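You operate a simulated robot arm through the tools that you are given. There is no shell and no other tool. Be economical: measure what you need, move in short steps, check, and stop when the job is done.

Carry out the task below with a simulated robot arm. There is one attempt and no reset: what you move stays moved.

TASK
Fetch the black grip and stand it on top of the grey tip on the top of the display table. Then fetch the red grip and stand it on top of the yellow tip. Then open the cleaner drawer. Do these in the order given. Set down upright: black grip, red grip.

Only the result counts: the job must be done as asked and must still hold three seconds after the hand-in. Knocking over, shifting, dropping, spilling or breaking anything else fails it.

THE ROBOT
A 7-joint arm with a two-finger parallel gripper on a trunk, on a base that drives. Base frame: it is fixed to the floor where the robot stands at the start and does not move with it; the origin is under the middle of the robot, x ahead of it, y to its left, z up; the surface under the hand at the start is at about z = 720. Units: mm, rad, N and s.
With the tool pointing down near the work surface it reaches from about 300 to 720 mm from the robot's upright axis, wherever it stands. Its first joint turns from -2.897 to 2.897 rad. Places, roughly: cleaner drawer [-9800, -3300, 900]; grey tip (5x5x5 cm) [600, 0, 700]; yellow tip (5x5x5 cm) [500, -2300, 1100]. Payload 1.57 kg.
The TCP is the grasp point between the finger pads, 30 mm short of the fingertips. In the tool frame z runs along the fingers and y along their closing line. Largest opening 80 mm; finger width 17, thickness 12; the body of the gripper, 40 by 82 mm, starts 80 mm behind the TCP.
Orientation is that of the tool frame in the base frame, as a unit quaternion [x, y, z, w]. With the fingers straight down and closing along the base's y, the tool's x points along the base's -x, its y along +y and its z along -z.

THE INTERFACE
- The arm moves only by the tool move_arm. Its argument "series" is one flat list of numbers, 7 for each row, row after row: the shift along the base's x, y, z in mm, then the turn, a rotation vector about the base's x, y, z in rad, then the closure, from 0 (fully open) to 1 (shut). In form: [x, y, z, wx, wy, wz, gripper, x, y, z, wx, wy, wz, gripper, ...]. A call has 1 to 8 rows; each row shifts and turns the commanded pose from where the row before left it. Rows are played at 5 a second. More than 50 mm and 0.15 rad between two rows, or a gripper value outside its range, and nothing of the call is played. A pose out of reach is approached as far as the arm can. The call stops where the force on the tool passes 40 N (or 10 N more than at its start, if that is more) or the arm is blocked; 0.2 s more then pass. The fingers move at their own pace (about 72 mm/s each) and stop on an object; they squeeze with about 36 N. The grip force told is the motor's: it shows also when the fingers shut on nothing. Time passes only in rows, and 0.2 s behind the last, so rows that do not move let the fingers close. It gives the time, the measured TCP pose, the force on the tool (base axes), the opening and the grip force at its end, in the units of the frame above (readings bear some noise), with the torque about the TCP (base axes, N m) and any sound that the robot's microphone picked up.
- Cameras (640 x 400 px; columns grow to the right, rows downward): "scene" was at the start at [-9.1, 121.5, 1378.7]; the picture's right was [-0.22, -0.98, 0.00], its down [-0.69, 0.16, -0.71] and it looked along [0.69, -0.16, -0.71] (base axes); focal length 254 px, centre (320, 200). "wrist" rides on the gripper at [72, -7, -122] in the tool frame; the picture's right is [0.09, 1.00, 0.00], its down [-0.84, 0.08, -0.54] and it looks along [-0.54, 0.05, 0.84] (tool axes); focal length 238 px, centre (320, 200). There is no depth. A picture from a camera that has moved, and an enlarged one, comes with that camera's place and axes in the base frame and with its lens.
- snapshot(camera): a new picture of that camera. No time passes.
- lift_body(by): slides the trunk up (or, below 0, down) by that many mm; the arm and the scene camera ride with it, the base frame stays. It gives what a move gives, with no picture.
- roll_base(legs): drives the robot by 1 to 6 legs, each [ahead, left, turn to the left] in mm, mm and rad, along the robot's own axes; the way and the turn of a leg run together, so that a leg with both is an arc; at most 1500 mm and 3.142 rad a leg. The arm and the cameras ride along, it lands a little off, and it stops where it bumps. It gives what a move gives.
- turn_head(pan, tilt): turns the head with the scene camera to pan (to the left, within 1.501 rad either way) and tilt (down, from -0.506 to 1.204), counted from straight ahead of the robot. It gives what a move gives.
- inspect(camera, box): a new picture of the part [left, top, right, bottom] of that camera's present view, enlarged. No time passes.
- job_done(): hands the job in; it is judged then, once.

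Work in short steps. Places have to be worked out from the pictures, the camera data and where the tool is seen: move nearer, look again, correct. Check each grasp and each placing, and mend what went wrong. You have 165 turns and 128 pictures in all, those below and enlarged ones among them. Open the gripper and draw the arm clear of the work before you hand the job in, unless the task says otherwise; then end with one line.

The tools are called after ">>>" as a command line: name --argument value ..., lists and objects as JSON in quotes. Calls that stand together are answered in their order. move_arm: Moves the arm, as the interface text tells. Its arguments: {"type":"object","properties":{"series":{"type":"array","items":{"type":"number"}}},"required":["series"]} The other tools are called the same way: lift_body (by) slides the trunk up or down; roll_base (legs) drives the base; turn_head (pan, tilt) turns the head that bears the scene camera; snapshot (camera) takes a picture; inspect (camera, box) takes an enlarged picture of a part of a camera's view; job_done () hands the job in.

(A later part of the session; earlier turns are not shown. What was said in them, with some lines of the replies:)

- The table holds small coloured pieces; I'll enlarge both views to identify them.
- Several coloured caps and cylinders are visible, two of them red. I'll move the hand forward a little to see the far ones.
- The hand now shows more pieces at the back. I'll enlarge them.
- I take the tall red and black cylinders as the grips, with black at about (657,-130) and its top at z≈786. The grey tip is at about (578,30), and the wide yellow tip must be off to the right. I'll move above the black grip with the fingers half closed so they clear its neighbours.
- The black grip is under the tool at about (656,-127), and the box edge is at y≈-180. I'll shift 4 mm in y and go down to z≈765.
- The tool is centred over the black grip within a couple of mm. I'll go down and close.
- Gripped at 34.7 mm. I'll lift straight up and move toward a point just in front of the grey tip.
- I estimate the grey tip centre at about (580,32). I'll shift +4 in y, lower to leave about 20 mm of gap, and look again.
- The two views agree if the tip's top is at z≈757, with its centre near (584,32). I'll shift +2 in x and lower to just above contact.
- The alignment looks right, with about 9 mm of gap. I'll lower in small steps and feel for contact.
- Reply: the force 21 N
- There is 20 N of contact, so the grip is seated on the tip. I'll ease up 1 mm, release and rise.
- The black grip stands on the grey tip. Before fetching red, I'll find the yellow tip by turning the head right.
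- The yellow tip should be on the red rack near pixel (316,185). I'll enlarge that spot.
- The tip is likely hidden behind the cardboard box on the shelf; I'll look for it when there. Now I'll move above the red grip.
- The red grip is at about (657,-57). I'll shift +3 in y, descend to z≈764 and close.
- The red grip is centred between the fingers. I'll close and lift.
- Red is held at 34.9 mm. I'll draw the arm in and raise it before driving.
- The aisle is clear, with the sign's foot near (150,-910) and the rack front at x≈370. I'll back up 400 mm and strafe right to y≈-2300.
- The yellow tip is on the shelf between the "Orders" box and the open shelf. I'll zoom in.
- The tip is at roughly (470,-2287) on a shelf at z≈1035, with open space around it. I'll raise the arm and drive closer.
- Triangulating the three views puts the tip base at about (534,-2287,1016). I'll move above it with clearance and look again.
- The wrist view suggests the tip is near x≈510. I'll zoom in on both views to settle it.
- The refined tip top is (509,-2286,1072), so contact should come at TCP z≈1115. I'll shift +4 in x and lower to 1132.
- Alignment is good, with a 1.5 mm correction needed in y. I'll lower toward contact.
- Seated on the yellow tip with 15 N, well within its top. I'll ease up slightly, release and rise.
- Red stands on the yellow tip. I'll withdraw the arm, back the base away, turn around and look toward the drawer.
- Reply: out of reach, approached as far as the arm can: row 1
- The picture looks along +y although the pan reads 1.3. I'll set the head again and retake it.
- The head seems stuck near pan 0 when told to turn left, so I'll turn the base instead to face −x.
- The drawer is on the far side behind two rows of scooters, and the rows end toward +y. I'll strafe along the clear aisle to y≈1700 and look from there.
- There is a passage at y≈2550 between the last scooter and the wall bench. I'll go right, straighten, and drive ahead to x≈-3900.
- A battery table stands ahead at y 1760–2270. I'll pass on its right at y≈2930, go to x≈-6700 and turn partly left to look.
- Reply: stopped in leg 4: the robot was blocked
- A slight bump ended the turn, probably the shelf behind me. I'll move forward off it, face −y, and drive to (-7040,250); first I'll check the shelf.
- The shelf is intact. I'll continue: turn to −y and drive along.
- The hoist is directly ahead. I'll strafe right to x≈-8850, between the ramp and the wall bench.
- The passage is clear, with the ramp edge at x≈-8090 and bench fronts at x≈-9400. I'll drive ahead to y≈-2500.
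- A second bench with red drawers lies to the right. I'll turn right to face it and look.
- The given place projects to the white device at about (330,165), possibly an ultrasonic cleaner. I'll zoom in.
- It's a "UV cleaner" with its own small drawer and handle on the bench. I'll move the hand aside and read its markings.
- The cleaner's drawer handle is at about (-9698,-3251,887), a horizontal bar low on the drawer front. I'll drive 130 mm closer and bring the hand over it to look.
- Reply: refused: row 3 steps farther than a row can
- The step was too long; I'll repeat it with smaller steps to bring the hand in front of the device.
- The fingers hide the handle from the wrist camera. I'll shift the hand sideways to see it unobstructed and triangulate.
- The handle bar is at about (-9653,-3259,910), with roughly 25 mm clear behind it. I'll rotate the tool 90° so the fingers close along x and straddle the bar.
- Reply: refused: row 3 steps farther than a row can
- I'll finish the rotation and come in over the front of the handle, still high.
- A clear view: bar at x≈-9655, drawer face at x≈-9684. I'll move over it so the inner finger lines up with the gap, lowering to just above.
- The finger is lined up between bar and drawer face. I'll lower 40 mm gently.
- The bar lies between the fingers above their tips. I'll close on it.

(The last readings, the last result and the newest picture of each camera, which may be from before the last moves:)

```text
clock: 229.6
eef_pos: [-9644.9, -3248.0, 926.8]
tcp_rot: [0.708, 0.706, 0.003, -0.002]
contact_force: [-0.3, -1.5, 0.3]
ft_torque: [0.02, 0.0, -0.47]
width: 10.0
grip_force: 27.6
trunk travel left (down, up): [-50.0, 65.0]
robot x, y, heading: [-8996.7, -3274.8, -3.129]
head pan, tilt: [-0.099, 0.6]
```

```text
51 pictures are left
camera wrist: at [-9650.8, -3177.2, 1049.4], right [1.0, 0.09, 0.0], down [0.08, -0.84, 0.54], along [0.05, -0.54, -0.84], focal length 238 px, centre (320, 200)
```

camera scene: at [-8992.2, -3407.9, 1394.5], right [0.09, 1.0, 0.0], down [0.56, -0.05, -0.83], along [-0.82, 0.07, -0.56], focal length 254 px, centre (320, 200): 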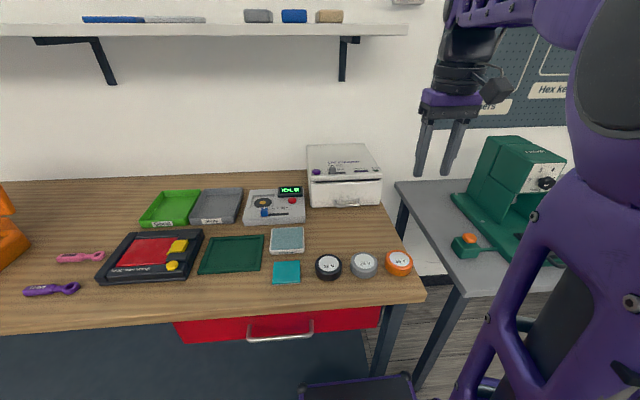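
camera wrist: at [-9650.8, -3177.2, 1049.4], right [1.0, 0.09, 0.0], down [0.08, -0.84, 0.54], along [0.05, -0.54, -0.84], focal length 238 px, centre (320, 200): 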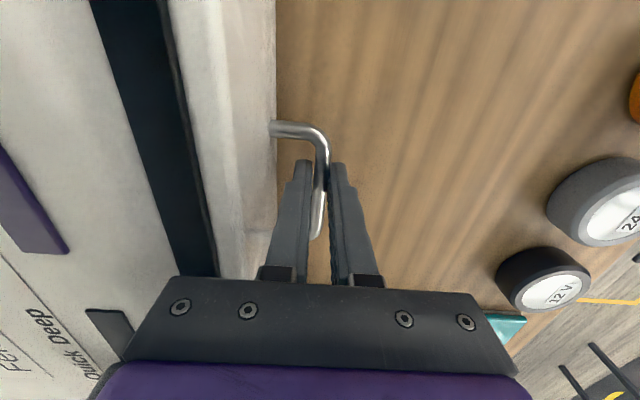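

Gripped; the drawer already slid a little. I'll pull it toward +x.

>>> move_arm --series '[12, 0, 0, 0, 0, 0, 1, 15, 0, 0, 0, 0, 0, 1, 20, 0, 0, 0, 0, 0, 1, 20, 0, 0, 0, 0, 0, 1, 0, 0, 0, 0, 0, 0, 1]'

>>> snapshot --camera "wrist"

>>> inspect --camera "scene" --box '[270, 110, 430, 240]'

```text
clock: 230.8
eef_pos: [-9578.0, -3248.9, 927.2]
tcp_rot: [0.708, 0.707, 0.002, -0.002]
contact_force: [0.9, -1.0, 0.3]
ft_torque: [0.08, 0.01, -0.45]
width: 9.3
grip_force: 28.6
trunk travel left (down, up): [-50.0, 65.0]
robot x, y, heading: [-8998.2, -3276.0, -3.126]
head pan, tilt: [-0.099, 0.6]
```

```text
50 pictures are left
camera wrist: at [-9583.8, -3177.2, 1049.4], right [1.0, 0.09, 0.0], down [0.08, -0.84, 0.54], along [0.05, -0.53, -0.84], focal length 238 px, centre (320, 200)
```

wrist: 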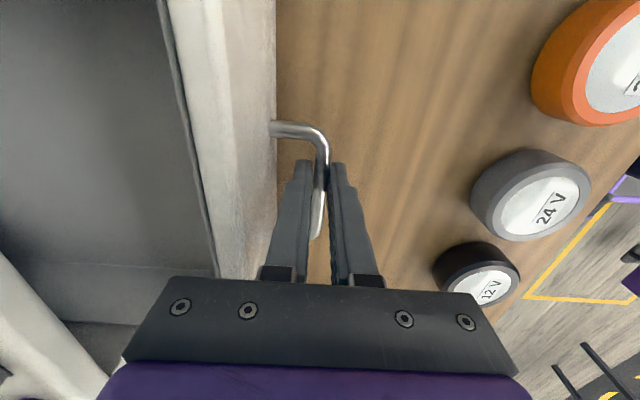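

```text
3.08 times, centred on (350, 175) of scene
camera zoom: at [-8992.1, -3407.9, 1394.5], right [0.09, 1.0, 0.0], down [0.56, -0.05, -0.83], along [-0.82, 0.07, -0.56], focal length 782 px, centre (228, 277)
```

zoom: 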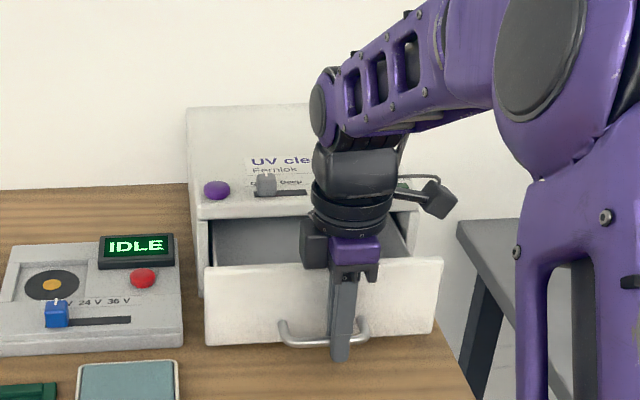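

The drawer slides freely, about 75 mm so far. I'll pull a further 40 mm or so, minding the battery caps ahead.

>>> move_arm --series '[12, 0, 0, 0, 0, 0, 1, 12, 0, 0, 0, 0, 0, 1, 12, 0, 0, 0, 0, 0, 1, 8, 0, 0, 0, 0, 0, 1, 0, 0, 0, 0, 0, 0, 1]'

>>> snapshot --camera "wrist"

>>> inspect --camera "scene" --box '[260, 110, 420, 290]'

```text
clock: 232.0
eef_pos: [-9533.6, -3249.2, 927.4]
tcp_rot: [0.707, 0.707, 0.002, -0.002]
contact_force: [-1.3, -2.1, 4.9]
ft_torque: [0.17, -0.01, -0.47]
width: 9.6
grip_force: 28.6
trunk travel left (down, up): [-50.0, 65.0]
robot x, y, heading: [-8997.2, -3275.2, -3.128]
head pan, tilt: [-0.099, 0.6]
```

```text
48 pictures are left
camera wrist: at [-9539.3, -3177.2, 1049.4], right [1.0, 0.09, 0.0], down [0.08, -0.84, 0.54], along [0.05, -0.53, -0.84], focal length 238 px, centre (320, 200)
```

wrist: 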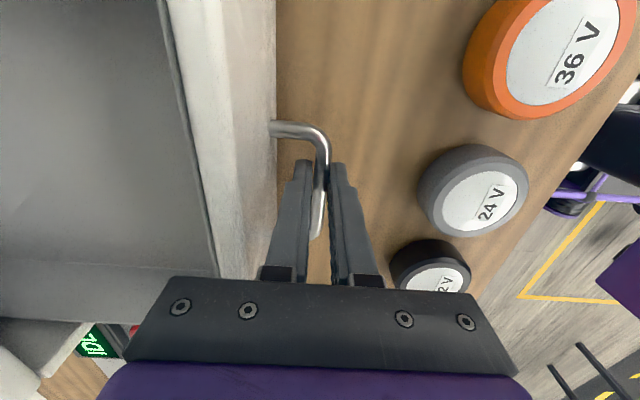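

```text
2.22 times, centred on (340, 200) of scene
camera zoom: at [-8991.9, -3408.0, 1394.5], right [0.09, 1.0, 0.0], down [0.56, -0.05, -0.83], along [-0.82, 0.07, -0.56], focal length 565 px, centre (276, 200)
```

zoom: 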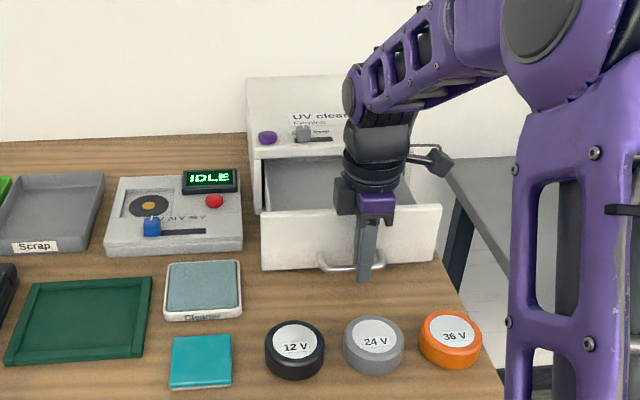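

The drawer is open about 118 mm and still moving. I'll pull 25 mm more to be sure, still clear of the caps.

>>> move_arm --series '[8, 0, 0, 0, 0, 0, 1, 8, 0, 0, 0, 0, 0, 1, 8, 0, 0, 0, 0, 0, 1, 0, 0, 0, 0, 0, 0, 1]'

>>> inspect --camera "scene" --box '[260, 110, 420, 290]'

```text
clock: 233.0
eef_pos: [-9510.3, -3248.0, 926.7]
tcp_rot: [0.708, 0.706, 0.001, -0.002]
contact_force: [-0.1, -1.8, 0.3]
ft_torque: [-0.18, -0.01, -0.47]
width: 9.9
grip_force: 27.6
trunk travel left (down, up): [-50.0, 65.0]
robot x, y, heading: [-8999.9, -3280.4, -3.129]
head pan, tilt: [-0.099, 0.6]
```

```text
2.22 times, centred on (340, 200) of scene
camera zoom: at [-8992.2, -3408.0, 1394.4], right [0.09, 1.0, 0.0], down [0.56, -0.05, -0.83], along [-0.82, 0.07, -0.56], focal length 565 px, centre (276, 200)
```

zoom: 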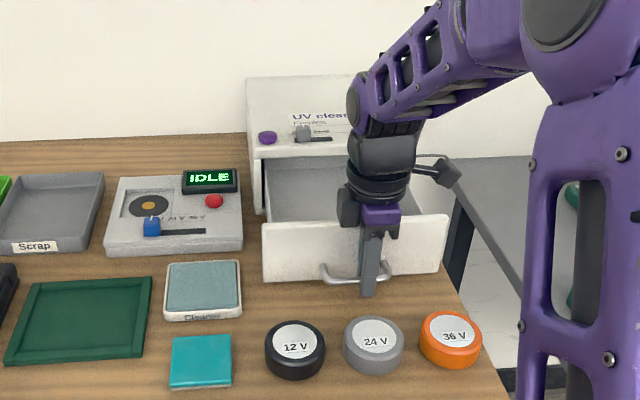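

About 142 mm out with no end stop. I'll check the gap to the 24 V cap for a last bit of travel.

>>> snapshot --camera "wrist"

```text
45 pictures are left
camera wrist: at [-9515.8, -3177.2, 1049.3], right [1.0, 0.09, 0.0], down [0.08, -0.84, 0.54], along [0.05, -0.54, -0.84], focal length 238 px, centre (320, 200)
```

wrist: 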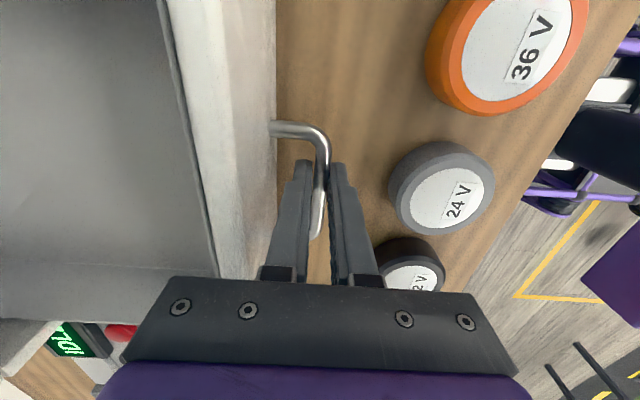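

The gap is still about 35 mm. I'll pull 18 mm more in small steps, watching for an end stop.

>>> move_arm --series '[6, 0, 0, 0, 0, 0, 1, 6, 0, 0, 0, 0, 0, 1, 6, 0, 0, 0, 0, 0, 1, 0, 0, 0, 0, 0, 0, 1]'

>>> snapshot --camera "wrist"

```text
clock: 234.0
eef_pos: [-9492.4, -3248.9, 926.2]
tcp_rot: [0.708, 0.706, 0.002, -0.002]
contact_force: [0.0, -1.8, 2.9]
ft_torque: [-0.05, -0.05, -0.48]
width: 9.6
grip_force: 28.2
trunk travel left (down, up): [-50.0, 65.0]
robot x, y, heading: [-8994.9, -3278.7, -3.129]
head pan, tilt: [-0.099, 0.6]
```

```text
44 pictures are left
camera wrist: at [-9498.1, -3177.2, 1049.3], right [1.0, 0.09, 0.0], down [0.08, -0.84, 0.54], along [0.05, -0.53, -0.84], focal length 238 px, centre (320, 200)
```

wrist: 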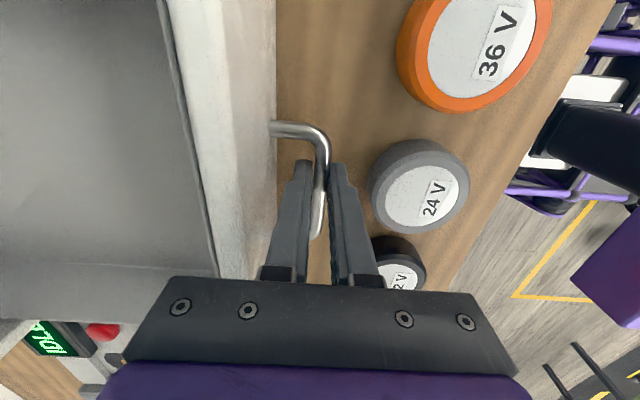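

About 160 mm open, which is plenty. I'll open the fingers slightly and rise straight up.

>>> move_arm --series '[0, 0, 0, 0, 0, 0, 0.75, 0, 0, 0, 0, 0, 0, 0.75, 0, 0, 10, 0, 0, 0, 0.75, 0, 0, 25, 0, 0, 0, 0.75, 0, 0, 40, 0, 0, 0, 0.75, 0, 0, 45, 0, 0, 0, 0.5, 0, 0, 45, 0, 0, 0, 0, 0, 0, 40, 0, 0, 0, 0]'

>>> snapshot --camera "scene"

```text
clock: 235.8
eef_pos: [-9492.0, -3249.6, 1131.7]
tcp_rot: [0.708, 0.707, 0.001, -0.001]
contact_force: [0.0, 0.1, 0.2]
ft_torque: [0.02, -0.02, -0.01]
width: 79.9
grip_force: 0.1
trunk travel left (down, up): [-50.0, 65.0]
robot x, y, heading: [-8995.4, -3279.7, -3.127]
head pan, tilt: [-0.099, 0.6]
```

```text
43 pictures are left
camera scene: at [-8992.3, -3407.8, 1394.4], right [0.09, 1.0, 0.0], down [0.56, -0.05, -0.83], along [-0.82, 0.07, -0.56], focal length 254 px, centre (320, 200)
```

scene: 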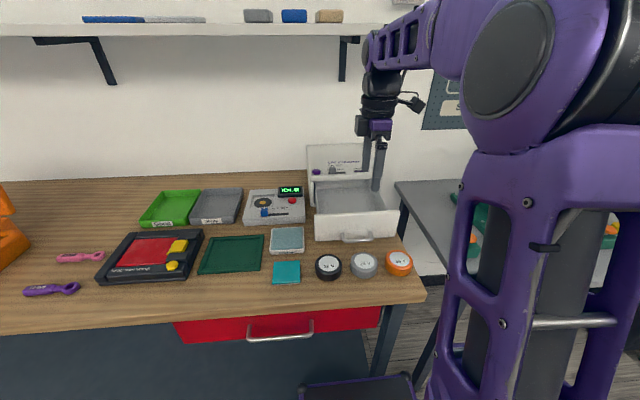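

The drawer stays open and nothing else moved. I'll check how far it is out with one zoom.

>>> inspect --camera "scene" --box '[290, 130, 420, 290]'

```text
2.50 times, centred on (355, 210) of scene
camera zoom: at [-8992.3, -3407.8, 1394.4], right [0.09, 1.0, 0.0], down [0.56, -0.05, -0.83], along [-0.82, 0.07, -0.56], focal length 635 px, centre (232, 175)
```

zoom: 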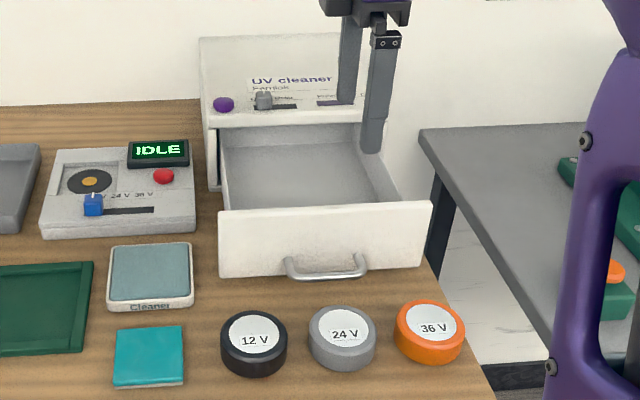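

The drawer's back wall is visible, so it is practically fully open. I'll draw the arm clear of the bench items.

>>> move_arm --series '[20, 0, 40, 0, 0, 0, 0, 40, 0, 20, 0, 0, 0, 0, 45, 0, 0, 0, 0, 0, 0]'

>>> job_done

```text
clock: 236.6
eef_pos: [-9385.4, -3249.5, 1191.2]
tcp_rot: [0.707, 0.707, 0.002, -0.002]
contact_force: [-0.5, 0.6, -1.0]
ft_torque: [0.0, -0.05, -0.02]
width: 80.2
grip_force: 0.1
trunk travel left (down, up): [-50.0, 65.0]
robot x, y, heading: [-8994.9, -3276.6, -3.124]
head pan, tilt: [-0.099, 0.6]
```

```text
The job is handed in.
```

The job is handed in: the black grip stands on the grey tip, the red grip stands on the yellow tip, and the UV cleaner drawer is open about 160 mm; the base bumped lightly once while turning near the bin shelf, which looked undisturbed afterwards.
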